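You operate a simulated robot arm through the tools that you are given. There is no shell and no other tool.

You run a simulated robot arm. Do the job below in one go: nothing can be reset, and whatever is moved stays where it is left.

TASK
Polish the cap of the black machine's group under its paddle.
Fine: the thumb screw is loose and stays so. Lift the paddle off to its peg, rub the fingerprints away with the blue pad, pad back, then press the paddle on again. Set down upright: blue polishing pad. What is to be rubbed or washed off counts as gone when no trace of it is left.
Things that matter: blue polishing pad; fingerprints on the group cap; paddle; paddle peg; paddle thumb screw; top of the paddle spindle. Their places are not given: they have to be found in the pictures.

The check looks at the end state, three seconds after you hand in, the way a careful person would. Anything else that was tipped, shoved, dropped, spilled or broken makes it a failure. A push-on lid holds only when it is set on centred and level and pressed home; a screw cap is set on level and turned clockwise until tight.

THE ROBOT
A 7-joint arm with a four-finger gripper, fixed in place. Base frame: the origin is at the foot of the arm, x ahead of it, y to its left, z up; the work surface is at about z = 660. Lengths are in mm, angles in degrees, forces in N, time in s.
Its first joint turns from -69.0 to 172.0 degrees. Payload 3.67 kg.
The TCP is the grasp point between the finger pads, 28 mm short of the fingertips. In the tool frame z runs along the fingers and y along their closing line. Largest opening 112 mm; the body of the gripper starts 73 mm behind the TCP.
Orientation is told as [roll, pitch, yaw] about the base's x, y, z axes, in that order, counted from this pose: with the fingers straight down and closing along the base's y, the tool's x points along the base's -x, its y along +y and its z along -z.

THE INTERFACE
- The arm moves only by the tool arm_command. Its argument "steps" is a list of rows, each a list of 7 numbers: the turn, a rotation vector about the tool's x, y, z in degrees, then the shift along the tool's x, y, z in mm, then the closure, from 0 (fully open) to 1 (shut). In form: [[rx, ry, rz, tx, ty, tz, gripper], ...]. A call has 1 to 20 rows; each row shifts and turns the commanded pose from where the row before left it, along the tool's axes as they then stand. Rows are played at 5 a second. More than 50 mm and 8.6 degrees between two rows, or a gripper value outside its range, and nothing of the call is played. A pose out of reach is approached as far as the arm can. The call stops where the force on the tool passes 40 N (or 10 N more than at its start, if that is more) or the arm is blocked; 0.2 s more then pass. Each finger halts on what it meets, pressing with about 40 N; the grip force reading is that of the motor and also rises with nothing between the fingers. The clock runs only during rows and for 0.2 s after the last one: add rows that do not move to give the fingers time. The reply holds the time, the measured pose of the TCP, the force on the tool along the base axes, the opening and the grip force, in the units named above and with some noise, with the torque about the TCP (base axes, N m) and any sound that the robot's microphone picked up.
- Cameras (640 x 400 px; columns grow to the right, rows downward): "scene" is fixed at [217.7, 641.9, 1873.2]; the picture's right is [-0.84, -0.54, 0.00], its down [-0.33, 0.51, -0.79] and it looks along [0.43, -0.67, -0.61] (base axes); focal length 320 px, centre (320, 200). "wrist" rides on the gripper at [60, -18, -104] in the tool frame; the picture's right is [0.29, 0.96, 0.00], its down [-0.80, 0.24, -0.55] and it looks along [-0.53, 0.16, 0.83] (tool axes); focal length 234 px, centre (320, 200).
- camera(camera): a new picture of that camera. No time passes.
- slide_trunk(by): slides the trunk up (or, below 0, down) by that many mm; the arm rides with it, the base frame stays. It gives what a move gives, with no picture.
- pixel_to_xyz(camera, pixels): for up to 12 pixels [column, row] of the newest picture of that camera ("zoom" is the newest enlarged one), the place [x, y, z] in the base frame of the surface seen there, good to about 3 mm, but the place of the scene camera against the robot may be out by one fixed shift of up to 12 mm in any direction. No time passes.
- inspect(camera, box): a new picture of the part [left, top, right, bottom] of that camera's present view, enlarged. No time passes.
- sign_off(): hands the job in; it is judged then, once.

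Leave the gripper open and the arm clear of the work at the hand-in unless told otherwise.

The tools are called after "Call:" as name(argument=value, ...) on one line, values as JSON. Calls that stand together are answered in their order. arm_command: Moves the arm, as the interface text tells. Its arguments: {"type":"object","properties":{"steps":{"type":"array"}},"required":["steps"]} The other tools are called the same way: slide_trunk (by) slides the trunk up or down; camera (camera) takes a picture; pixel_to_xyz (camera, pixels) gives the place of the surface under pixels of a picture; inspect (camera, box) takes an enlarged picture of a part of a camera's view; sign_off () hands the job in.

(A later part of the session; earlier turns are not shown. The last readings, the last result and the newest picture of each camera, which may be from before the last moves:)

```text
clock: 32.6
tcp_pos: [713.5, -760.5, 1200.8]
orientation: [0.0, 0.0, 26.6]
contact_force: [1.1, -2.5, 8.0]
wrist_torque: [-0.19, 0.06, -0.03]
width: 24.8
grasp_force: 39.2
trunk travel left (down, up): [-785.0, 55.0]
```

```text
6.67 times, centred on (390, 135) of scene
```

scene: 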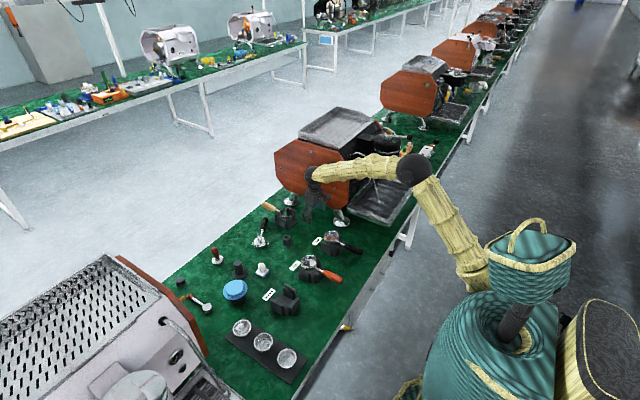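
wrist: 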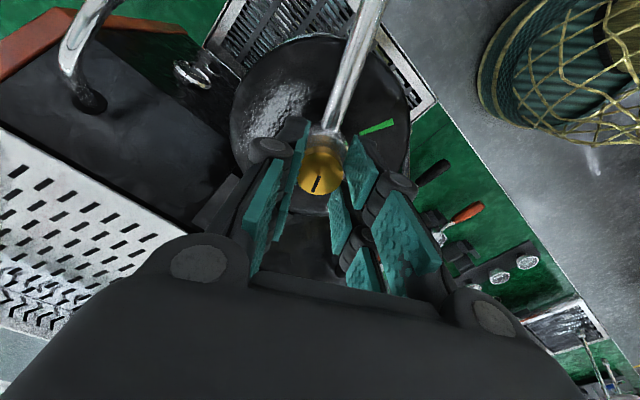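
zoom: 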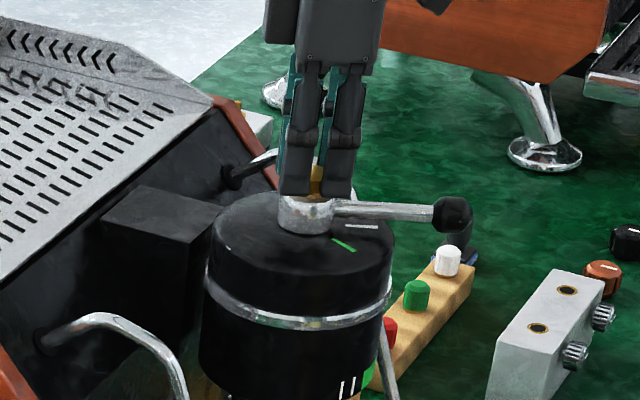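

The paddle stayed in place: its hub tapers upward, so the pads slid up to the thumb screw. I'll open the fingers to 56 mm, go back down slightly lower than before (tips about 3–4 mm above the cap) and re-grip the hub.

Call:
arm_command(steps=[[0, 0, 0, 0, 0, 0, 0.5], [0, 0, 0, 0, 0, 0, 0.5], [0, 0, 0, 0, 0, 13, 0.5], [0, 0, 0, 0, 0, 12, 0.5], [0, 0, 0, 0, 0, 0, 0.5]])

Call:
camera(camera="wrist")

Call:
inspect(camera="wrist", box=[240, 90, 400, 230])

Call:
inspect(camera="scene", box=[365, 115, 425, 160])

```text
clock: 33.8
tcp_pos: [713.0, -760.3, 1174.8]
orientation: [0.1, 0.1, 26.5]
contact_force: [-0.5, 0.6, 0.8]
wrist_torque: [0.02, -0.03, 0.05]
width: 56.0
grasp_force: 0.0
trunk travel left (down, up): [-785.0, 55.0]
```

```text
taken
```

wrist: 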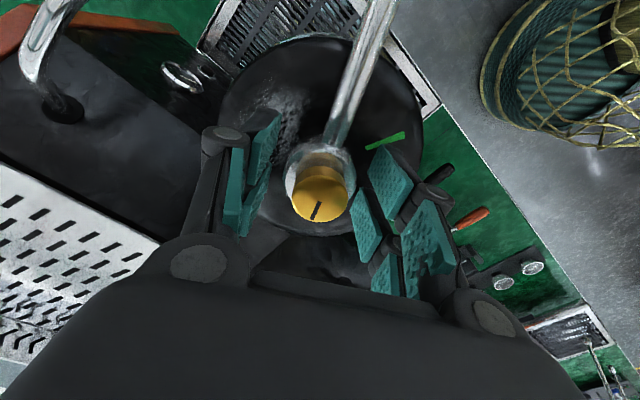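

```text
2.86 times, centred on (320, 160) of wrist
```

zoom: 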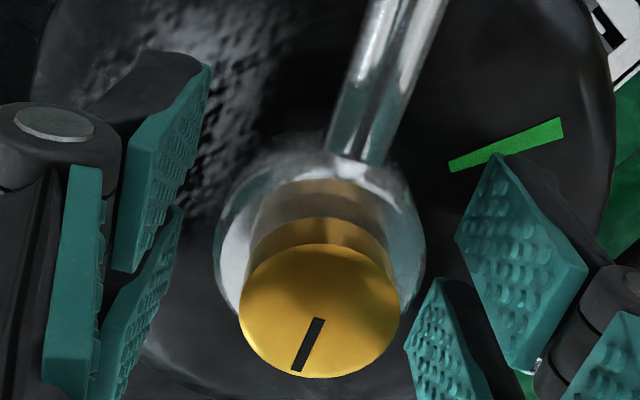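

```text
8.89 times, centred on (395, 138) of scene
```

zoom: 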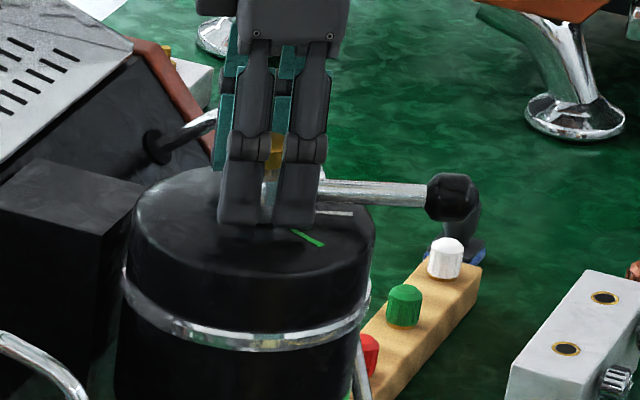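

The hub is centred between the pads. I'll close again and then pull up only 1 mm to read the force.

Call:
arm_command(steps=[[0, 0, 0, 0, 0, 0, 0.6], [0, 0, 0, 0, 0, 0, 1], [0, 0, 0, 0, 0, 0, 1], [0, 0, 0, 0, 0, 0, 1], [0, 0, 0, 0, 0, -1, 1], [0, 0, 0, 0, 0, 0, 1]])

```text
clock: 35.2
tcp_pos: [713.6, -762.6, 1176.1]
orientation: [0.0, 0.1, 26.7]
contact_force: [0.1, 0.2, -1.4]
wrist_torque: [0.03, -0.03, 0.02]
width: 39.6
grasp_force: 40.3
trunk travel left (down, up): [-785.0, 55.0]
```

Width 39.6, only -1.4 N on the tool. I'll pull another 1.5 mm and read.

Call:
arm_command(steps=[[0, 0, 0, 0, 0, -1.5, 1], [0, 0, 0, 0, 0, 0, 1]])

```text
clock: 35.8
tcp_pos: [713.0, -761.5, 1176.8]
orientation: [0.0, 0.0, 26.7]
contact_force: [0.1, -0.5, -2.6]
wrist_torque: [0.05, 0.0, -0.02]
width: 39.7
grasp_force: 40.1
trunk travel left (down, up): [-785.0, 55.0]
```

Force -2.6 N and width unchanged, so the hub may be rising with the hand. I'll go up another 2 mm.

Call:
arm_command(steps=[[0, 0, 0, 0, 0, -1, 1], [0, 0, 0, 0, 0, -1, 1], [0, 0, 0, 0, 0, 0, 1]])

Call:
camera(camera="wrist")

Call:
inspect(camera="scene", box=[365, 115, 425, 160])

```text
clock: 36.6
tcp_pos: [712.3, -761.5, 1178.8]
orientation: [0.0, 0.1, 26.6]
contact_force: [-0.3, -0.1, -1.3]
wrist_torque: [0.01, -0.02, 0.0]
width: 39.7
grasp_force: 40.0
trunk travel left (down, up): [-785.0, 55.0]
```

```text
taken
```

wrist: 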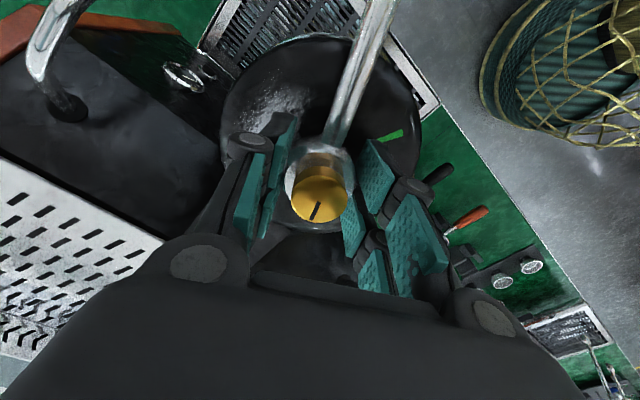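

```text
8.89 times, centred on (395, 138) of scene
```

zoom: 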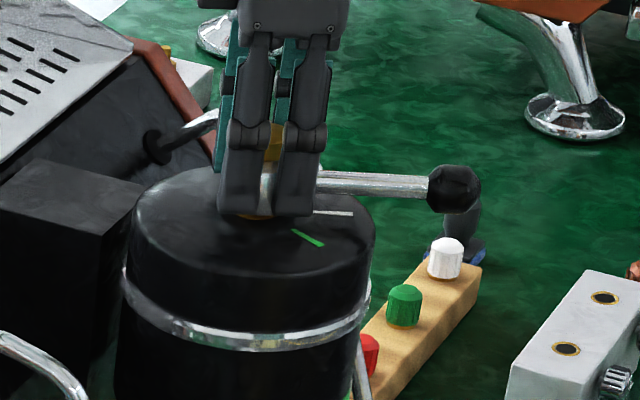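

The rod is a few mm higher in the scene view, so the paddle is now rising with the hand. I'll continue in slow 1.5 mm rows and check width and force.

Call:
arm_command(steps=[[0, 0, 0, 0, 0, -1, 1], [0, 0, 0, 0, 0, -1, 1], [0, 0, 0, 0, 0, -1, 1], [0, 0, 0, 0, 0, -1, 1], [0, 0, 0, 0, 0, 0, 1]])

Call:
inspect(camera="scene", box=[365, 115, 425, 160])

```text
clock: 37.8
tcp_pos: [714.5, -760.1, 1183.5]
orientation: [0.1, 0.1, 26.6]
contact_force: [-1.2, 0.5, -2.0]
wrist_torque: [0.02, -0.03, -0.03]
width: 39.7
grasp_force: 39.6
trunk travel left (down, up): [-785.0, 55.0]
```

```text
8.89 times, centred on (395, 138) of scene
```

zoom: 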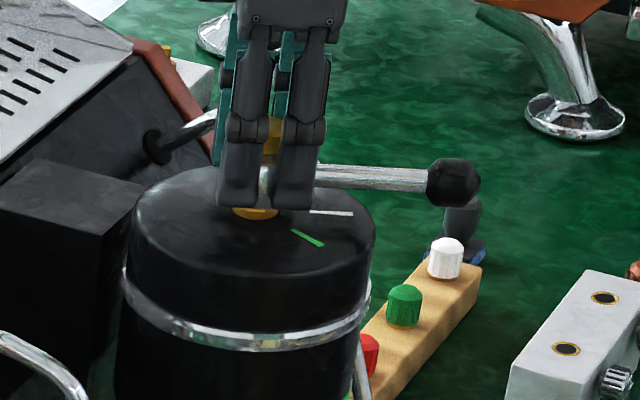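

The paddle keeps rising and a brass collar shows under the hub at zoom (255, 213). I'll keep going up slowly.

Call:
arm_command(steps=[[0, 0, 0, 0, 0, -1.5, 1], [0, 0, 0, 0, 0, -1.5, 1], [0, 0, 0, 0, 0, -1.5, 1], [0, 0, 0, 0, 0, -1.5, 1], [0, 0, 0, 0, 0, -1.5, 1], [0, 0, 0, 0, 0, -1.5, 1], [0, 0, 0, 0, 0, -1.5, 1], [0, 0, 0, 0, 0, -1.5, 1], [0, 0, 0, 0, 0, 0, 1]])

Call:
inspect(camera="scene", box=[365, 115, 425, 160])

```text
clock: 39.8
tcp_pos: [714.7, -760.6, 1193.9]
orientation: [0.0, 0.2, 26.6]
contact_force: [-0.7, -0.5, -1.7]
wrist_torque: [-0.02, -0.01, -0.01]
width: 39.5
grasp_force: 39.4
trunk travel left (down, up): [-785.0, 55.0]
```

```text
8.89 times, centred on (395, 138) of scene
```

zoom: 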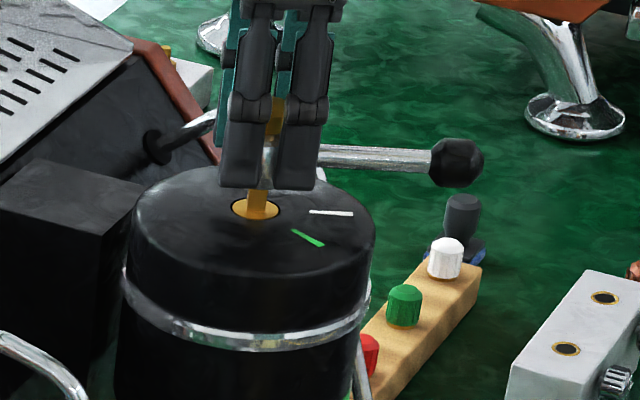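

The square brass spindle shows beneath the hub, and a white tick on the cap lies in the rod's direction. I'll rise further at a moderate pace.

Call:
arm_command(steps=[[0, 0, 0, 0, 0, -2, 1], [0, 0, 0, 0, 0, -3, 1], [0, 0, 0, 0, 0, -4, 1], [0, 0, 0, 0, 0, -5, 1], [0, 0, 0, 0, 0, -6, 1], [0, 0, 0, 0, 0, -8, 1], [0, 0, 0, 0, 0, -10, 1], [0, 0, 0, 0, 0, -10, 1], [0, 0, 0, 0, 0, -10, 1], [0, 0, 0, 0, 0, 0, 1]])

Call:
inspect(camera="scene", box=[365, 95, 445, 160])

Call:
camera(camera="wrist")

```text
clock: 42.0
tcp_pos: [713.4, -762.1, 1252.9]
orientation: [-0.1, 0.1, 26.6]
contact_force: [0.6, -1.1, -2.3]
wrist_torque: [0.05, -0.04, 0.03]
width: 39.7
grasp_force: 40.2
trunk travel left (down, up): [-785.0, 55.0]
```

```text
6.15 times, centred on (405, 128) of scene
```

zoom: 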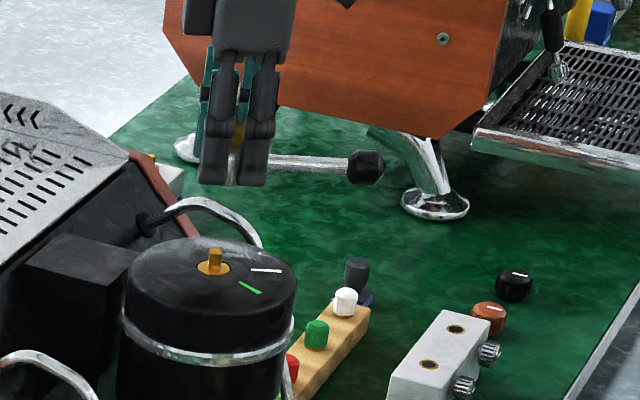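

```text
taken
```

wrist: 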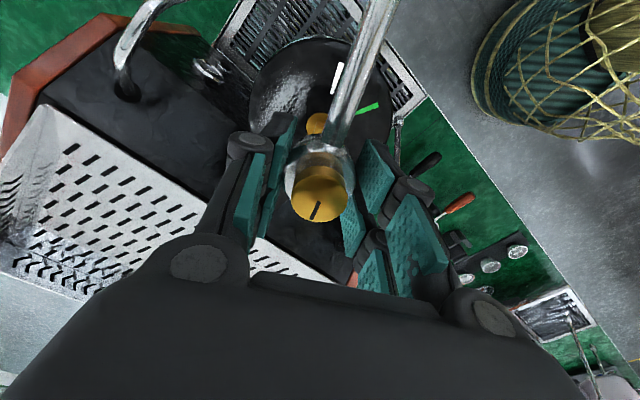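

The paddle is off and level in the hand. I'll enlarge the spindle and cap marks in the wrist view to get the square's orientation.

Call:
inspect(camera="wrist", box=[245, 40, 395, 150])

Call:
inspect(camera="scene", box=[380, 120, 410, 142])

Call:
pixel_to_xyz(camera="scene", pixels=[[388, 127], [388, 129], [396.5, 129.5], [400, 129], [394, 132], [397, 134], [384, 137], [378, 134]])

```text
3.64 times, centred on (320, 95) of wrist
```

zoom: 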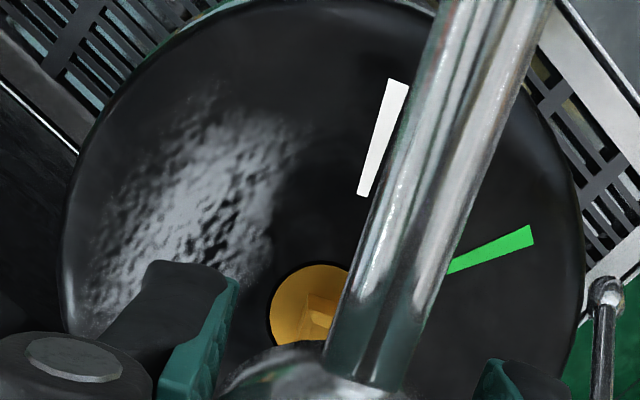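

```text
16.00 times, centred on (395, 131) of scene
```

zoom: 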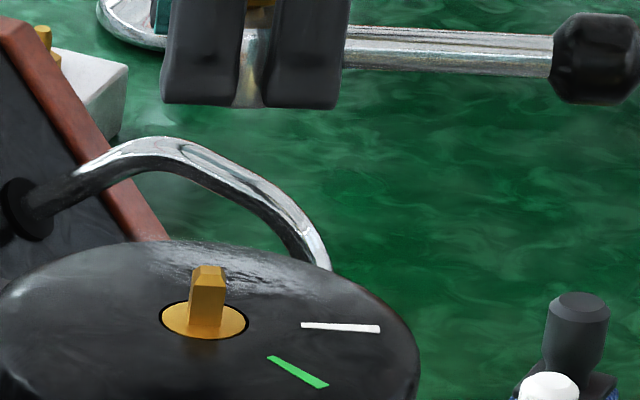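

```text
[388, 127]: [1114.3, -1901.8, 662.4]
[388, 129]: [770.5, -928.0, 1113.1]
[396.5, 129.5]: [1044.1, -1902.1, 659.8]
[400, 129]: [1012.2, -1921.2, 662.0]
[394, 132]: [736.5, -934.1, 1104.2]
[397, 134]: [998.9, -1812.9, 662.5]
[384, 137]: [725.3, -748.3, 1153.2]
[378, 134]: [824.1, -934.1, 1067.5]
```

The spindle is a square brass post with a chamfered top, and the white tick marks the paddle's seated direction. I'll shift the hand up and 60 mm to tool +y so the rod no longer hides the spindle, then look again.

Call:
arm_command(steps=[[0, 0, 0, 0, 0, -20, 1], [0, 0, 0, 0, 0, -20, 1], [0, 0, 0, 0, 20, 0, 1], [0, 0, 0, 0, 20, 0, 1], [0, 0, 0, 0, 20, 0, 1], [0, 0, 0, 0, 0, 0, 1]])

Call:
camera(camera="wrist")

Call:
inspect(camera="wrist", box=[210, 40, 360, 160])

```text
clock: 43.4
tcp_pos: [687.4, -708.1, 1293.9]
orientation: [0.0, 0.1, 26.6]
contact_force: [1.2, -1.2, -1.3]
wrist_torque: [0.02, -0.01, 0.01]
width: 39.6
grasp_force: 39.9
trunk travel left (down, up): [-785.0, 55.0]
```

```text
taken
```

wrist: 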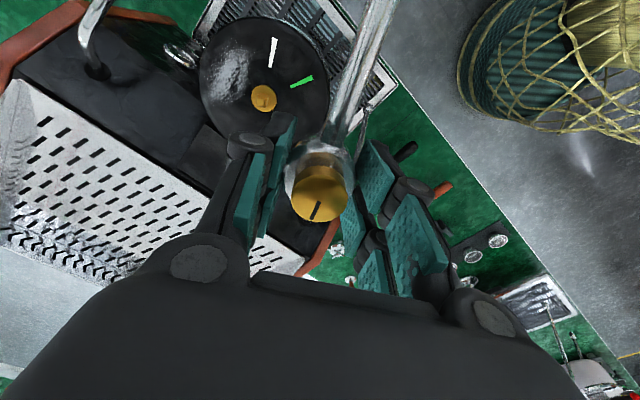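

```text
3.33 times, centred on (285, 100) of wrist
```

zoom: 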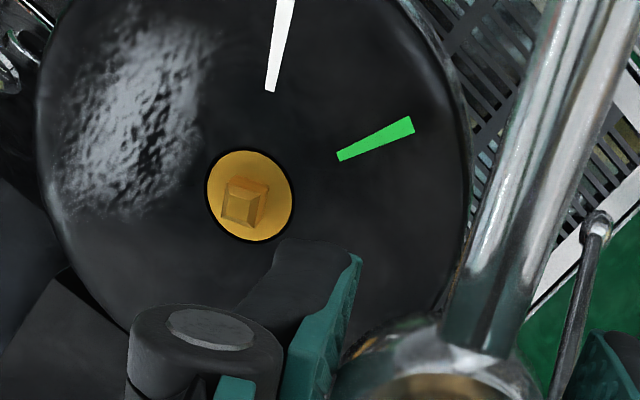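

I'll zoom tightly on the spindle at (263, 98) and read spots on the spindle and tick marks.

Call:
inspect(camera="wrist", box=[245, 80, 283, 116])

Call:
pixel_to_xyz(camera="wrist", pixels=[[257, 102], [263, 98], [268, 94], [258, 86], [270, 66], [274, 42], [290, 85], [310, 78], [235, 85], [225, 65], [230, 100], [250, 60]])

```text
11.11 times, centred on (264, 98) of wrist
```

zoom: 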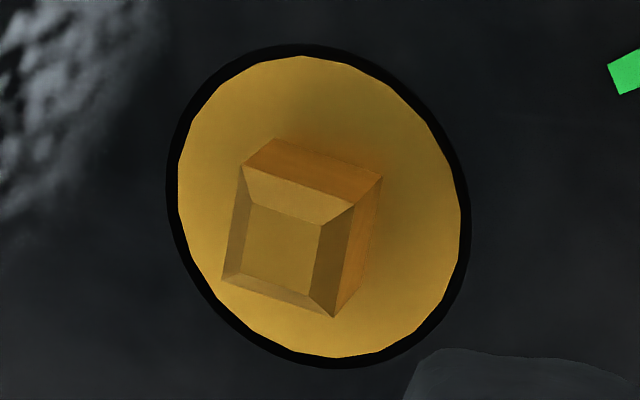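

```text
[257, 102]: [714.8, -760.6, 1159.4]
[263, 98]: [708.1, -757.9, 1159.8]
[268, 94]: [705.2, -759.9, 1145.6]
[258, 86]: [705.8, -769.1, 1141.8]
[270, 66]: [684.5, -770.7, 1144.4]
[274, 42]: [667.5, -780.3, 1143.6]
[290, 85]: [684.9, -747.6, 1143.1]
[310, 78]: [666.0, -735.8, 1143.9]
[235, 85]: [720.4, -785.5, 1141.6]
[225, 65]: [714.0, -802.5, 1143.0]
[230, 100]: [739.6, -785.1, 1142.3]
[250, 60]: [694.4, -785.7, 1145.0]
```

The spindle square is about 9.8 mm, top z ≈ 1160, turned about 24.6° from the base axes, centre about (711, -759); rod and white tick share that direction. Next I'll enlarge the held paddle to measure the rod's direction in the hand.

Call:
inspect(camera="wrist", box=[270, 0, 410, 230])

Call:
pixel_to_xyz(camera="wrist", pixels=[[340, 120], [349, 90], [359, 60], [369, 30], [376, 8], [320, 200], [325, 165], [338, 160], [303, 165]])

```text
1.74 times, centred on (340, 115) of wrist
```

zoom: 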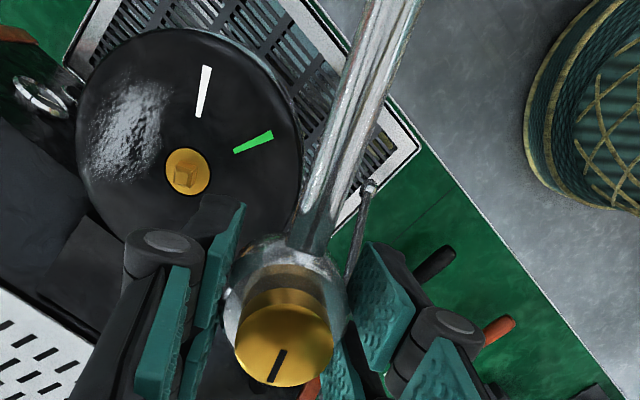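

```text
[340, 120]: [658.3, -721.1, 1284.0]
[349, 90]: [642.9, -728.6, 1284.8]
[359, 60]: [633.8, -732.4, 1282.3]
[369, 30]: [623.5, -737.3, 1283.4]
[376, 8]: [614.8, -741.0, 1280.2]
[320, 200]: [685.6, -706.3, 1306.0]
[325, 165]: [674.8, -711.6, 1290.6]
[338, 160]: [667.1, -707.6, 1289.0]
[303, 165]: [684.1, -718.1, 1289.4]
```

The rod points at 204.6° while the tool's yaw is 26.6°, so the rod sits -2° in the hand. For a rod pointing at 180° on the peg the tool needs yaw ≈ 2°. I'll turn that much here and then travel level to about (960, -230), high above everything.

Call:
arm_command(steps=[[0, 0, 6.15, 0, 0, 0, 1], [0, 0, 6.15, 0, 0, 0, 1], [0, 0, 6.15, 0, 0, 0, 1], [0, 0, 6.15, 0, 0, 0, 1], [0, 0, 0, -22.2, 36, 0, 1], [0, 0, 0, -22.2, 36, 0, 1], [0, 0, 0, -22.2, 36, 0, 1], [0, 0, 0, -22.2, 36, 0, 1], [0, 0, 0, -22.2, 36, 0, 1], [0, 0, 0, -22.2, 36, 0, 1], [0, 0, 0, -22.2, 36, 0, 1], [0, 0, 0, -22.2, 36, 0, 1], [0, 0, 0, -22.2, 36, 0, 1], [0, 0, 0, -22.2, 36, 0, 1], [0, 0, 0, -22.2, 36, 0, 1], [0, 0, 0, -22.2, 36, 0, 1], [0, 0, 0, -22.2, 36, 0, 1], [0, 0, 0, 0, 0, 0, 1]])

```text
clock: 47.2
tcp_pos: [959.0, -231.1, 1294.8]
orientation: [0.1, 0.1, 1.8]
contact_force: [0.1, -1.0, -1.7]
wrist_torque: [0.03, -0.05, 0.0]
width: 39.3
grasp_force: 40.2
trunk travel left (down, up): [-785.0, 55.0]
```

The paddle is still held (39.3 mm). TCP is at (959, -231, 1295), clear of the machine. Now only the trunk goes down by 400.

Call:
slide_trunk(by=-400)

```text
clock: 51.0
tcp_pos: [959.9, -230.2, 893.6]
orientation: [-0.1, 0.2, 2.1]
contact_force: [-0.6, -0.8, -1.1]
wrist_torque: [0.01, -0.04, 0.01]
width: 39.7
grasp_force: 39.8
trunk travel left (down, up): [-385.0, 455.0]
```

Trunk is down, TCP z 894. I'll look for the peg and the held paddle in the wrist view.

Call:
camera(camera="wrist")

Call:
inspect(camera="wrist", box=[240, 60, 400, 230])

```text
taken
```

wrist: 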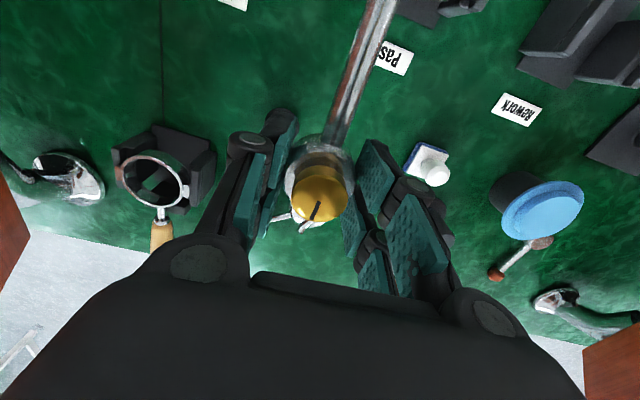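

```text
2.35 times, centred on (320, 145) of wrist
```

zoom: 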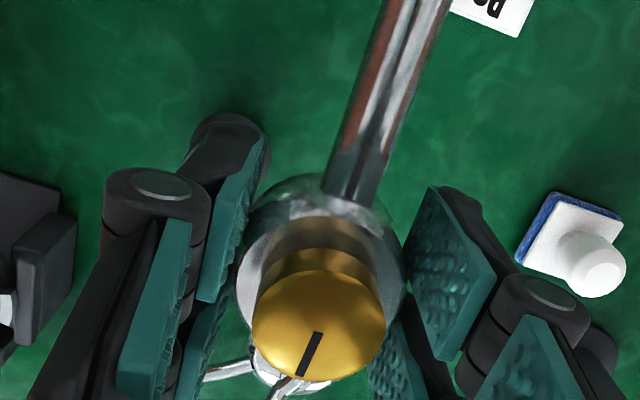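

The peg is hidden behind the left finger. I'll shift to about (1005, -195) at the same height so the peg appears free to the upper left of the fingers.

Call:
arm_command(steps=[[0, 0, 0, -23.1, 16.7, 0, 1], [0, 0, 0, -23.1, 16.7, 0, 1], [0, 0, 0, 0, 0, 0, 1], [0, 0, 0, 0, 0, 0, 1]])

Call:
camera(camera="wrist")

Call:
inspect(camera="wrist", box=[215, 55, 285, 115])

```text
clock: 52.0
tcp_pos: [1005.7, -193.1, 894.9]
orientation: [-0.1, 0.1, 2.0]
contact_force: [0.9, 0.0, -2.0]
wrist_torque: [0.0, 0.01, 0.0]
width: 39.5
grasp_force: 40.3
trunk travel left (down, up): [-385.0, 455.0]
```

```text
taken
```

wrist: 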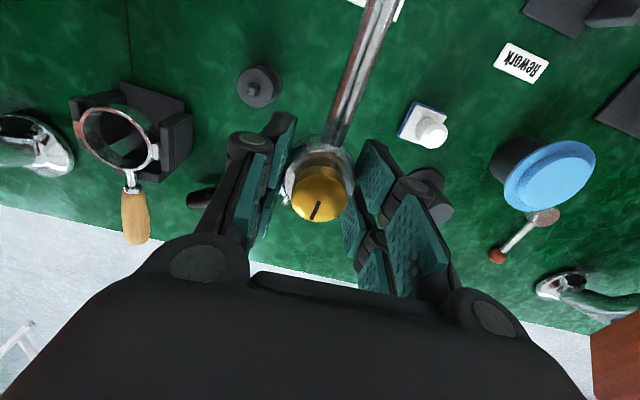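

```text
6.67 times, centred on (250, 85) of wrist
```

zoom: 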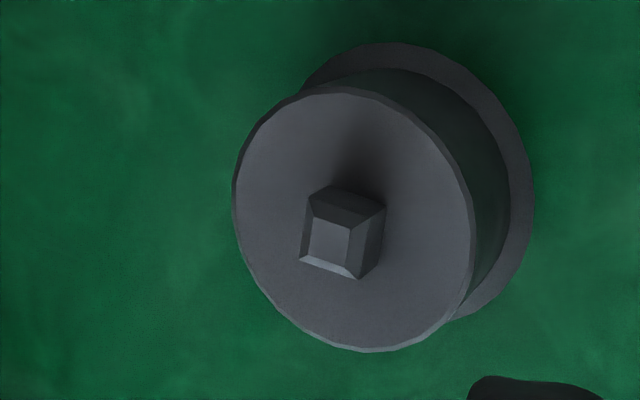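

The peg is clearly visible at (258, 88). I'll zoom tighter on its pin to measure centre and angle.

Call:
inspect(camera="wrist", box=[237, 77, 269, 103])

Call:
pixel_to_xyz(camera="wrist", pixels=[[252, 91], [253, 93], [250, 90], [256, 79], [265, 90], [241, 88], [255, 104]])

```text
15.38 times, centred on (253, 90) of wrist
```

zoom: 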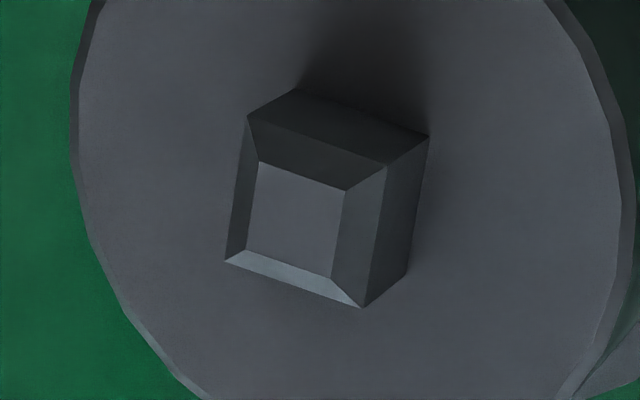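

```text
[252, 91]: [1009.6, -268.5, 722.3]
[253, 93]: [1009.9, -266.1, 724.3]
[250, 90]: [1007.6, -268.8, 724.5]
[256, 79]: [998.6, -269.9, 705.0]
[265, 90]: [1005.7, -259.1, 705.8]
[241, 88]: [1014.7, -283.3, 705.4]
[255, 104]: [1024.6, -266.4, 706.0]
```

The pin is the same size as the spindle (about 9.8 mm), top z ≈ 723, plate z ≈ 705.5, and its square matches the paddle's orientation at the current yaw of 2°. From the measured offset the hub needs to move 77.4 mm to tool -y and 1.1 mm to tool -x. I'll do that and descend to z 790.

Call:
arm_command(steps=[[0, 0, 0, -0.5, -38.7, 0, 1], [0, 0, 0, -0.6, -38.7, 0, 1], [0, 0, 0, 0, 0, 35, 1], [0, 0, 0, 0, 0, 35, 1], [0, 0, 0, 0, 0, 35, 1], [0, 0, 0, 0, 0, 0, 1], [0, 0, 0, 0, 0, 0, 1]])

Call:
camera(camera="wrist")

Call:
camera(camera="scene")

Call:
inspect(camera="scene", box=[265, 205, 325, 255])

```text
clock: 53.6
tcp_pos: [1007.5, -273.5, 789.5]
orientation: [0.0, 0.0, 2.0]
contact_force: [0.7, 0.4, -2.5]
wrist_torque: [-0.03, -0.04, 0.01]
width: 39.5
grasp_force: 39.5
trunk travel left (down, up): [-385.0, 455.0]
```

```text
taken
```

wrist: 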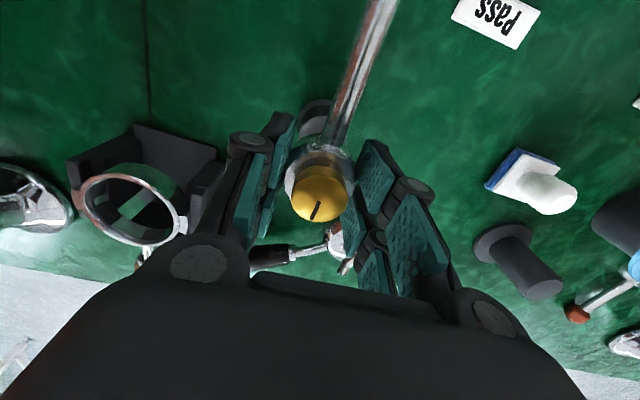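

```text
taken
```

scene: 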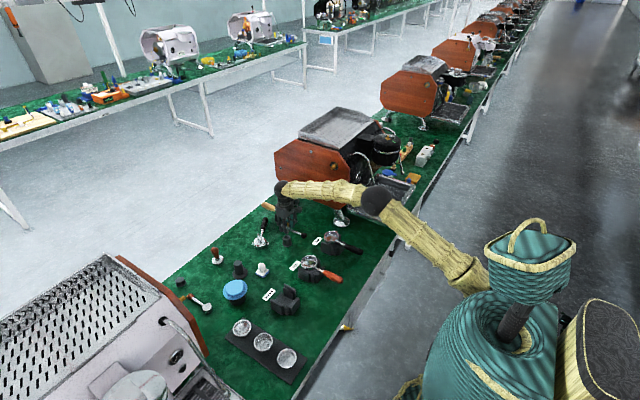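

```text
8.00 times, centred on (295, 230) of scene
```

zoom: 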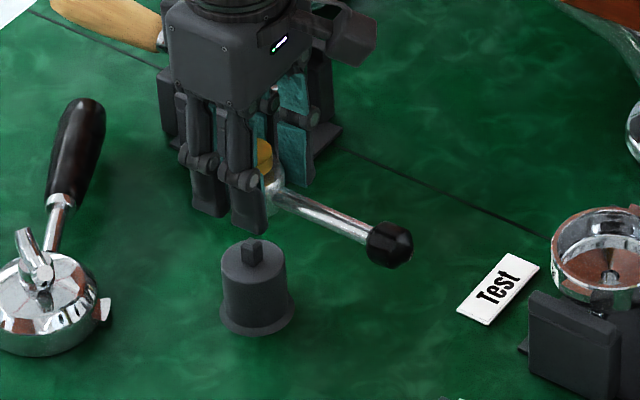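

Hub and pin line up in the scene zoom. I'll descend 30 mm to just above the expected contact height.

Call:
arm_command(steps=[[0, 0, 0, 0, 0, 15, 1], [0, 0, 0, 0, 0, 15, 1], [0, 0, 0, 0, 0, 0, 1], [0, 0, 0, 0, 0, 0, 1]])

Call:
inspect(camera="scene", box=[270, 210, 310, 250])

```text
clock: 54.6
tcp_pos: [1005.3, -274.1, 758.7]
orientation: [-0.1, 0.1, 2.0]
contact_force: [0.2, 0.1, -1.1]
wrist_torque: [0.0, -0.06, 0.0]
width: 39.5
grasp_force: 40.0
trunk travel left (down, up): [-385.0, 455.0]
```

```text
10.00 times, centred on (290, 230) of scene
```

zoom: 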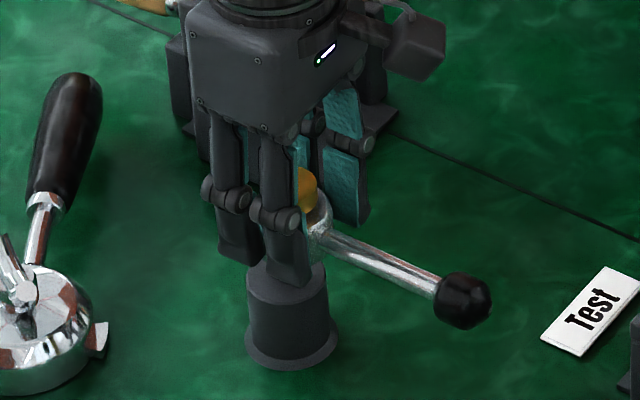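

Readings scatter by a couple of mm, so I'll take repeated still readings to average the TCP position before lowering onto the pin.

Call:
arm_command(steps=[[0, 0, 0, 0, 0, 0, 1]])

Call:
arm_command(steps=[[0, 0, 0, 0, 0, 0, 1]])

Call:
arm_command(steps=[[0, 0, 0, 0, 0, 0, 1]])

Call:
arm_command(steps=[[0, 0, 0, 0, 0, 0, 1]])

```text
clock: 55.0
tcp_pos: [1004.8, -275.2, 758.7]
orientation: [-0.1, 0.1, 2.0]
contact_force: [0.3, 1.0, -1.6]
wrist_torque: [0.02, -0.03, -0.03]
width: 39.2
grasp_force: 39.9
trunk travel left (down, up): [-385.0, 455.0]
```

```text
clock: 55.4
tcp_pos: [1004.6, -274.2, 759.0]
orientation: [-0.2, 0.2, 2.0]
contact_force: [0.0, 0.5, -1.6]
wrist_torque: [0.01, -0.04, -0.02]
width: 39.5
grasp_force: 40.5
trunk travel left (down, up): [-385.0, 455.0]
```

```text
clock: 55.8
tcp_pos: [1006.0, -274.9, 759.0]
orientation: [-0.1, 0.1, 1.9]
contact_force: [0.9, 0.4, -2.2]
wrist_torque: [0.0, -0.03, -0.02]
width: 39.7
grasp_force: 40.0
trunk travel left (down, up): [-385.0, 455.0]
```

```text
clock: 56.2
tcp_pos: [1005.3, -275.0, 758.5]
orientation: [0.0, 0.1, 2.0]
contact_force: [-0.2, -0.4, -1.7]
wrist_torque: [0.01, -0.01, 0.02]
width: 39.6
grasp_force: 39.8
trunk travel left (down, up): [-385.0, 455.0]
```

The average is (1005.2, -274.7), about (4, 4.4) mm short of the intended (1009.5, -270.3). I'll rise 6 mm, correct by that amount, and read again.

Call:
arm_command(steps=[[0, 0, 0, 0, 0, -6, 1], [0, 0, 0, -4.4, 4.3, 0, 1], [0, 0, 0, 0, 0, 0, 1], [0, 0, 0, 0, 0, 0, 1]])

Call:
arm_command(steps=[[0, 0, 0, 0, 0, 0, 1]])

Call:
arm_command(steps=[[0, 0, 0, 0, 0, 0, 1]])

Call:
arm_command(steps=[[0, 0, 0, 0, 0, 0, 1]])

```text
clock: 57.2
tcp_pos: [1010.1, -268.4, 765.4]
orientation: [-0.2, 0.1, 1.9]
contact_force: [-0.7, -0.1, -1.7]
wrist_torque: [0.03, 0.02, 0.0]
width: 39.5
grasp_force: 40.1
trunk travel left (down, up): [-385.0, 455.0]
```

```text
clock: 57.6
tcp_pos: [1009.8, -268.9, 765.0]
orientation: [-0.1, 0.0, 2.0]
contact_force: [0.6, 0.1, -2.5]
wrist_torque: [0.03, -0.02, -0.01]
width: 39.3
grasp_force: 39.9
trunk travel left (down, up): [-385.0, 455.0]
```

```text
clock: 58.0
tcp_pos: [1009.5, -268.0, 765.6]
orientation: [-0.1, 0.0, 2.0]
contact_force: [0.8, -0.2, -2.2]
wrist_torque: [-0.01, -0.03, 0.0]
width: 39.8
grasp_force: 40.2
trunk travel left (down, up): [-385.0, 455.0]
```

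```text
clock: 58.4
tcp_pos: [1010.6, -269.2, 764.7]
orientation: [-0.1, 0.1, 2.0]
contact_force: [0.2, 0.9, -2.5]
wrist_torque: [-0.01, -0.04, 0.01]
width: 39.5
grasp_force: 40.3
trunk travel left (down, up): [-385.0, 455.0]
```

The average is now (1010.0, -268.6); best target is about (1009.0, -269.8). I'll nudge by (-1, -1.2), lower 4 mm, and average again.

Call:
arm_command(steps=[[0, 0, 0, 1.0, -1.2, 4, 1], [0, 0, 0, 0, 0, 0, 1], [0, 0, 0, 0, 0, 0, 1]])

Call:
arm_command(steps=[[0, 0, 0, 0, 0, 0, 1]])

Call:
arm_command(steps=[[0, 0, 0, 0, 0, 0, 1]])

Call:
arm_command(steps=[[0, 0, 0, 0, 0, 0, 1]])

```text
clock: 59.2
tcp_pos: [1009.4, -268.5, 759.2]
orientation: [0.0, 0.1, 2.0]
contact_force: [0.1, -0.4, -1.8]
wrist_torque: [0.0, 0.01, 0.0]
width: 39.5
grasp_force: 40.1
trunk travel left (down, up): [-385.0, 455.0]
```

```text
clock: 59.6
tcp_pos: [1009.4, -270.8, 761.1]
orientation: [-0.1, 0.1, 2.0]
contact_force: [-0.3, 0.4, -1.9]
wrist_torque: [-0.05, -0.05, 0.0]
width: 39.7
grasp_force: 40.2
trunk travel left (down, up): [-385.0, 455.0]
```

```text
clock: 60.0
tcp_pos: [1010.4, -269.4, 760.7]
orientation: [-0.2, 0.1, 2.0]
contact_force: [-0.3, -0.3, -1.6]
wrist_torque: [-0.01, -0.02, 0.01]
width: 39.5
grasp_force: 39.6
trunk travel left (down, up): [-385.0, 455.0]
```

```text
clock: 60.4
tcp_pos: [1009.6, -269.9, 760.1]
orientation: [-0.1, 0.0, 1.9]
contact_force: [-0.2, 0.1, -0.9]
wrist_torque: [-0.01, -0.04, 0.04]
width: 39.4
grasp_force: 39.9
trunk travel left (down, up): [-385.0, 455.0]
```

Average (1009.7, -269.7, 760.3), close to target. I'll descend 8 mm in 2 mm rows and read the force.

Call:
arm_command(steps=[[0, 0, 0, 0, 0, 2, 1], [0, 0, 0, 0, 0, 2, 1], [0, 0, 0, 0, 0, 2, 1], [0, 0, 0, 0, 0, 2, 1], [0, 0, 0, 0, 0, 0, 1]])

```text
clock: 61.6
tcp_pos: [1011.8, -269.6, 752.4]
orientation: [-0.1, 0.1, 2.1]
contact_force: [-2.9, 0.1, -0.5]
wrist_torque: [-0.01, 0.06, 0.0]
width: 39.4
grasp_force: 39.6
trunk travel left (down, up): [-385.0, 455.0]
```

A side force of -2.9 N in x suggests the socket is touching the pin with the hand slightly too far in +x. I'll shift 1 mm back in x and read.

Call:
arm_command(steps=[[0, 0, 0, 1, 0, 0, 1], [0, 0, 0, 0, 0, 0, 1]])

Call:
arm_command(steps=[[0, 0, 0, 0, 0, 0, 1]])

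Call:
inspect(camera="scene", box=[270, 210, 310, 250])

```text
clock: 62.2
tcp_pos: [1009.2, -270.3, 751.5]
orientation: [-0.1, 0.2, 1.9]
contact_force: [-0.3, 0.2, -0.7]
wrist_torque: [0.02, 0.0, -0.03]
width: 39.2
grasp_force: 40.3
trunk travel left (down, up): [-385.0, 455.0]
```

```text
clock: 62.6
tcp_pos: [1008.9, -268.4, 751.9]
orientation: [-0.1, 0.1, 2.0]
contact_force: [-0.1, -0.8, -1.8]
wrist_torque: [0.0, -0.03, -0.04]
width: 39.5
grasp_force: 39.8
trunk travel left (down, up): [-385.0, 455.0]
```

```text
10.00 times, centred on (290, 230) of scene
```

zoom: 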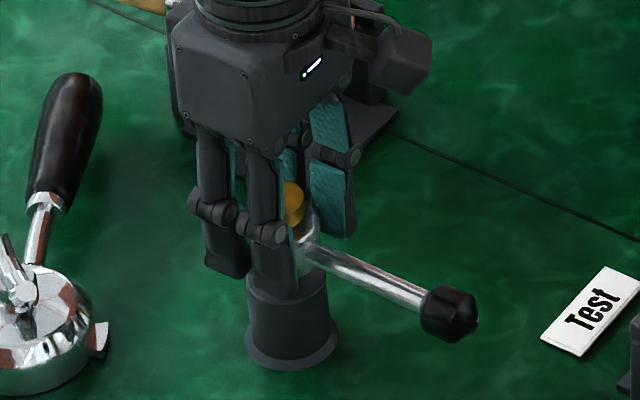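

The side force vanished; the pin seems to have entered the socket. I'll continue down 6 mm in small rows.

Call:
arm_command(steps=[[0, 0, 0, 0, 0, 1.5, 1], [0, 0, 0, 0, 0, 1.5, 1], [0, 0, 0, 0, 0, 1.5, 1], [0, 0, 0, 0, 0, 1.5, 1], [0, 0, 0, 0, 0, 0, 1]])

```text
clock: 63.8
tcp_pos: [1009.9, -270.0, 746.1]
orientation: [-0.2, 0.2, 2.1]
contact_force: [0.1, -0.2, -2.2]
wrist_torque: [-0.01, -0.03, 0.04]
width: 39.5
grasp_force: 40.0
trunk travel left (down, up): [-385.0, 455.0]
```

At z 746 the hub's underside is already below the pin's tip with no extra force, so it is on the pin. I'll continue down toward the seat at about 738.

Call:
arm_command(steps=[[0, 0, 0, 0, 0, 1.5, 1], [0, 0, 0, 0, 0, 1.5, 1], [0, 0, 0, 0, 0, 1.5, 1], [0, 0, 0, 0, 0, 1, 1], [0, 0, 0, 0, 0, 1, 1], [0, 0, 0, 0, 0, 0, 1]])

```text
clock: 65.2
tcp_pos: [1009.6, -268.7, 740.0]
orientation: [-0.1, 0.1, 2.0]
contact_force: [-0.5, -5.5, 0.0]
wrist_torque: [-0.15, -0.02, -0.03]
width: 39.4
grasp_force: 40.4
trunk travel left (down, up): [-385.0, 455.0]
```

A side force of -5.5 N in y appeared at z 740. I'll relax 0.8 mm toward -y and read.

Call:
arm_command(steps=[[0, 0, 0, 0, -0.8, 0, 1], [0, 0, 0, 0, 0, 0, 1]])

```text
clock: 65.8
tcp_pos: [1010.9, -269.2, 739.6]
orientation: [0.0, 0.2, 1.9]
contact_force: [-4.3, -3.5, -5.5]
wrist_torque: [-0.09, 0.09, -0.04]
width: 39.5
grasp_force: 40.2
trunk travel left (down, up): [-385.0, 455.0]
```

Side forces are (-4.3, -3.5) N; I'll ease by -0.7 in x and -0.5 in y.

Call:
arm_command(steps=[[0, 0, 0, 0.7, -0.5, 0, 1], [0, 0, 0, 0, 0, 0, 1]])

```text
clock: 66.4
tcp_pos: [1010.2, -269.2, 741.2]
orientation: [0.0, 0.0, 1.9]
contact_force: [-0.8, 0.7, -1.5]
wrist_torque: [-0.03, -0.01, -0.02]
width: 39.3
grasp_force: 39.7
trunk travel left (down, up): [-385.0, 455.0]
```

Forces are relaxed. I'll go down in 1 mm rows until the seat is felt.

Call:
arm_command(steps=[[0, 0, 0, 0, 0, 1, 1], [0, 0, 0, 0, 0, 1, 1], [0, 0, 0, 0, 0, 0, 1]])

```text
clock: 67.2
tcp_pos: [1009.6, -270.2, 738.3]
orientation: [-0.1, 0.0, 2.0]
contact_force: [-0.2, 0.3, -1.9]
wrist_torque: [0.02, 0.0, -0.03]
width: 39.3
grasp_force: 40.1
trunk travel left (down, up): [-385.0, 455.0]
```

Call:
arm_command(steps=[[0, 0, 0, 0, 0, 1, 1], [0, 0, 0, 0, 0, 1, 1], [0, 0, 0, 0, 0, 0, 1]])

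Call:
inspect(camera="scene", box=[270, 210, 310, 250])

```text
clock: 68.0
tcp_pos: [1010.1, -270.3, 737.0]
orientation: [-0.1, 0.0, 2.0]
contact_force: [2.8, 0.7, 4.4]
wrist_torque: [0.12, 0.0, -0.02]
width: 39.2
grasp_force: 39.7
trunk travel left (down, up): [-385.0, 455.0]
```

```text
10.00 times, centred on (290, 230) of scene
```

zoom: 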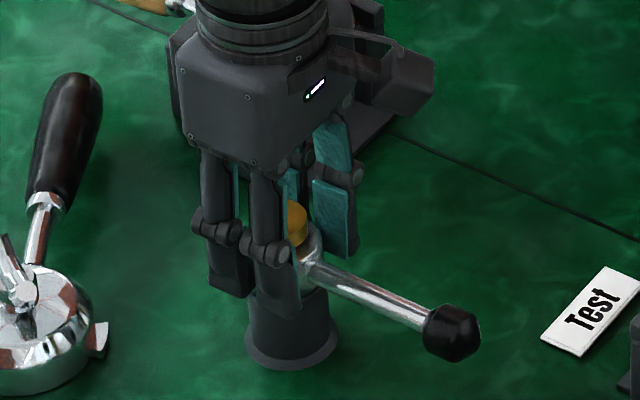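

Upward force at z 737, as predicted, means the paddle sits on the peg's plate. I'll open the fingers to 60 mm and hold, then rise straight up.

Call:
arm_command(steps=[[0, 0, 0, 0, 0, 0, 0.5], [0, 0, 0, 0, 0, 0, 0.45], [0, 0, 0, 0, 0, 0, 0.45], [0, 0, 0, 0, 0, -10, 0.45], [0, 0, 0, 0, 0, -25, 0.45], [0, 0, 0, 0, 0, -35, 0.45], [0, 0, 0, 0, 0, -40, 0.45], [0, 0, 0, 0, 0, 0, 0.45]])

Call:
camera(camera="wrist")

Call:
inspect(camera="scene", box=[265, 205, 325, 255])

```text
clock: 69.8
tcp_pos: [1009.9, -271.0, 846.0]
orientation: [-0.1, 0.1, 1.9]
contact_force: [-0.4, 0.3, -0.4]
wrist_torque: [0.02, -0.01, -0.02]
width: 61.4
grasp_force: 0.0
trunk travel left (down, up): [-385.0, 455.0]
```

```text
taken
```

wrist: 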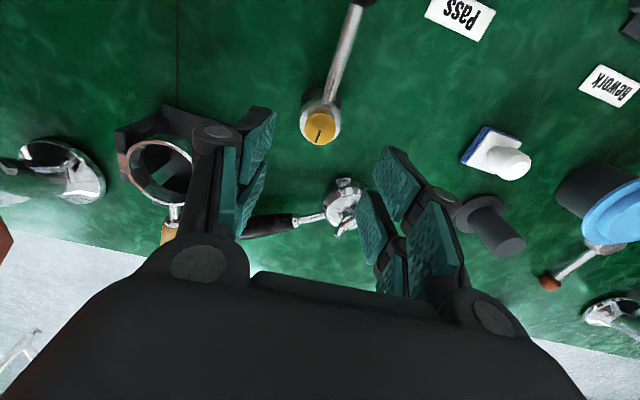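

```text
8.00 times, centred on (295, 230) of scene
```

zoom: 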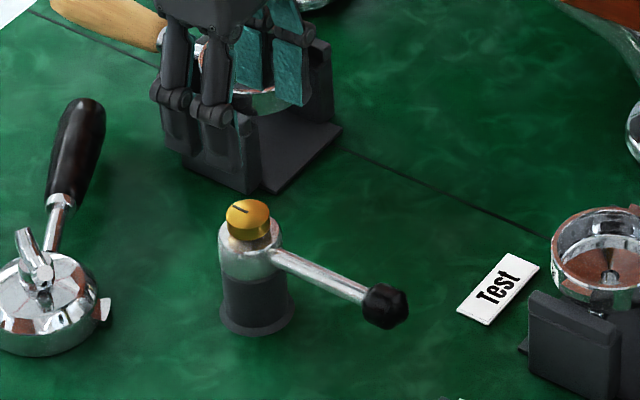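

The paddle sits level on the peg. Now I'll move across to above the polishing pad at about (978, -52), keeping z 846.

Call:
arm_command(steps=[[0, 0, 0, 4.9, 44, 0, 0.45], [0, 0, 0, 4.9, 44, 0, 0.45], [0, 0, 0, 4.9, 44, 0, 0.45], [0, 0, 0, 4.9, 44, 0, 0.45], [0, 0, 0, 4.9, 44, 0, 0.45], [0, 0, 0, 0, 0, 0, 0.45], [0, 0, 0, 0, 0, 0, 0.45]])

Call:
camera(camera="wrist")

Call:
inspect(camera="wrist", box=[270, 80, 370, 160])

```text
clock: 71.4
tcp_pos: [980.0, -50.3, 846.6]
orientation: [-0.1, 0.1, 2.0]
contact_force: [0.2, 0.5, -0.5]
wrist_torque: [0.01, 0.02, 0.0]
width: 61.5
grasp_force: 0.1
trunk travel left (down, up): [-385.0, 455.0]
```

```text
taken
```

wrist: 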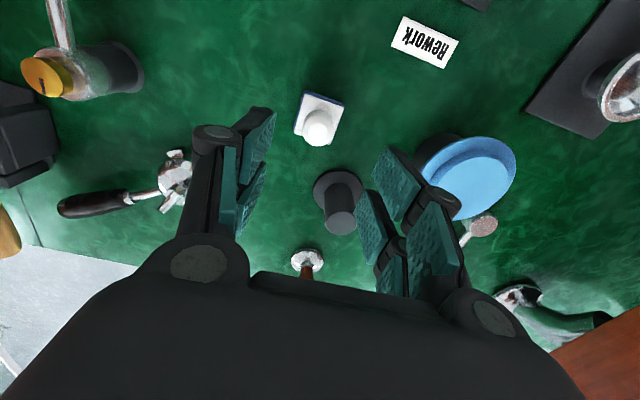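

```text
5.00 times, centred on (320, 120) of wrist
```

zoom: 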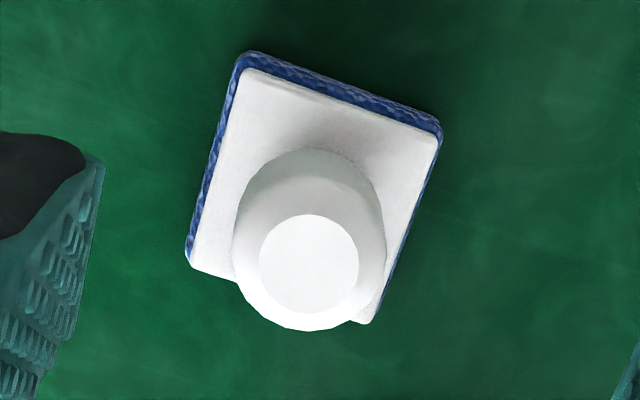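

The pad is square to the base axes, about 44 mm wide, with knob axis about 9.5 mm beyond the TCP in x. I'll shift by 9 mm in tool -x and descend to z 780, then check again.

Call:
arm_command(steps=[[0, 0, 0, -9, 0, 0, 0.45], [0, 0, 0, 0, 0, 33, 0.45], [0, 0, 0, 0, 0, 33, 0.45], [0, 0, 0, 0, 0, 0, 0.45], [0, 0, 0, 0, 0, 0, 0.45]])

Call:
camera(camera="wrist")

Call:
inspect(camera="wrist", box=[250, 80, 390, 200])

```text
clock: 72.6
tcp_pos: [985.7, -51.0, 779.4]
orientation: [-0.2, 0.2, 2.0]
contact_force: [0.1, 0.0, -0.6]
wrist_torque: [0.0, -0.02, 0.03]
width: 61.5
grasp_force: 0.1
trunk travel left (down, up): [-385.0, 455.0]
```

```text
taken
```

wrist: 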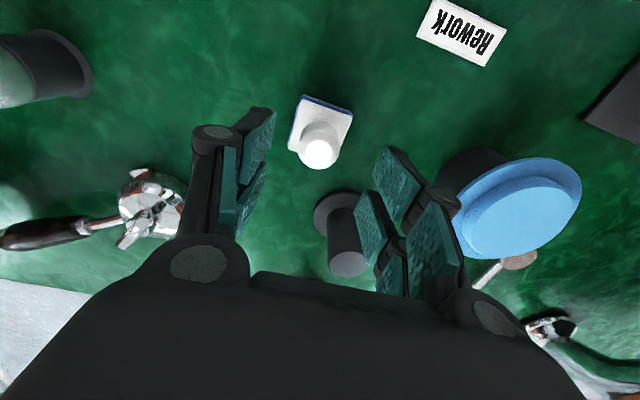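

```text
3.33 times, centred on (320, 140) of wrist
```

zoom: 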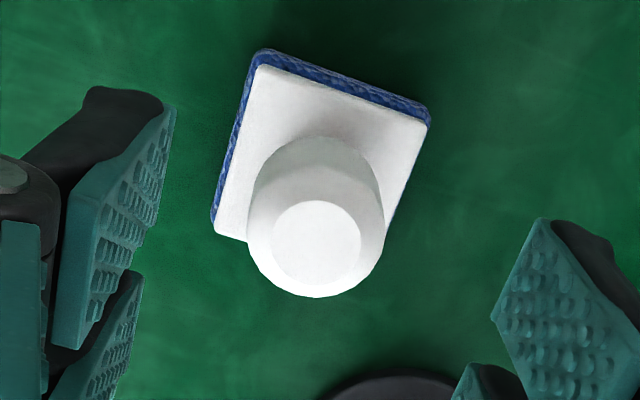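

The knob is still about 2.7 mm further in x. I'll shift by that and descend to z 712 with fingers open.

Call:
arm_command(steps=[[0, 0, 0, -2.7, 0, 0, 0.45], [0, 0, 0, 0, 0, 25, 0.45], [0, 0, 0, 0, 0, 22, 0.45], [0, 0, 0, 0, 0, 20, 0.45], [0, 0, 0, 0, 0, 0, 0.45], [0, 0, 0, 0, 0, 0, 0.45]])

Call:
arm_command(steps=[[0, 0, 0, 0, 0, 0, 0.45]])

Call:
camera(camera="wrist")

Call:
inspect(camera="wrist", box=[250, 110, 390, 230])

```text
clock: 74.0
tcp_pos: [987.9, -49.0, 713.4]
orientation: [-0.1, 0.2, 2.0]
contact_force: [-0.4, 0.1, -0.3]
wrist_torque: [0.01, 0.0, 0.01]
width: 61.6
grasp_force: 0.0
trunk travel left (down, up): [-385.0, 455.0]
```

```text
clock: 74.4
tcp_pos: [987.0, -51.0, 711.7]
orientation: [-0.1, 0.1, 2.1]
contact_force: [-0.5, -0.5, 0.3]
wrist_torque: [-0.01, -0.01, -0.02]
width: 61.5
grasp_force: 0.0
trunk travel left (down, up): [-385.0, 455.0]
```

```text
taken
```

wrist: 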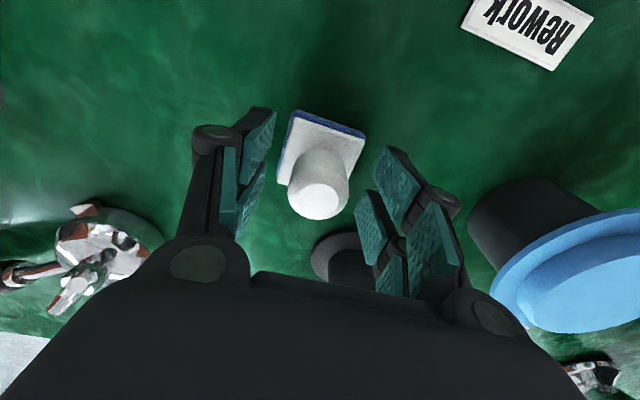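

```text
3.33 times, centred on (320, 170) of wrist
```

zoom: 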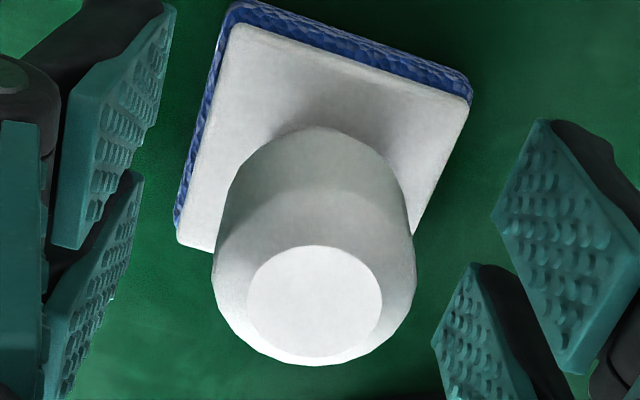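

The knob is centred between the fingers (top circle at about (318, 200)). I'll nudge 0.7 mm to tool -y and close.

Call:
arm_command(steps=[[0, 0, 0, 0, -0.7, 0, 0.45], [0, 0, 0, 0, 0, 0, 0.6], [0, 0, 0, 0, 0, 0, 0.7], [0, 0, 0, 0, 0, 0, 1], [0, 0, 0, 0, 0, 0, 1], [0, 0, 0, 0, 0, 0, 1]])

Call:
arm_command(steps=[[0, 0, 0, 0, 0, 0, 1]])

Call:
arm_command(steps=[[0, 0, 0, 0, 0, 0, 1]])

Call:
camera(camera="wrist")

```text
clock: 75.8
tcp_pos: [987.7, -50.6, 713.0]
orientation: [-0.2, 0.1, 1.9]
contact_force: [-0.7, 1.5, 0.8]
wrist_torque: [0.0, -0.03, -0.03]
width: 28.1
grasp_force: 40.6
trunk travel left (down, up): [-385.0, 455.0]
```

```text
clock: 76.2
tcp_pos: [988.1, -51.5, 712.1]
orientation: [-0.2, 0.1, 2.0]
contact_force: [0.4, 0.4, 0.6]
wrist_torque: [0.05, -0.01, -0.02]
width: 27.9
grasp_force: 40.0
trunk travel left (down, up): [-385.0, 455.0]
```

```text
clock: 76.6
tcp_pos: [989.1, -50.4, 712.8]
orientation: [-0.1, 0.1, 1.9]
contact_force: [0.2, -0.3, 0.7]
wrist_torque: [0.03, 0.02, -0.02]
width: 28.3
grasp_force: 39.9
trunk travel left (down, up): [-385.0, 455.0]
```

```text
taken
```

wrist: 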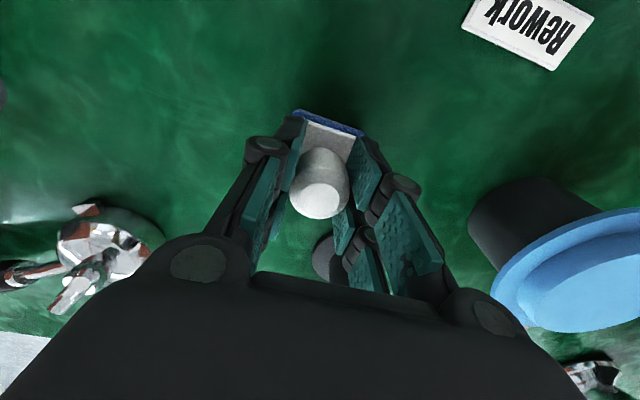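

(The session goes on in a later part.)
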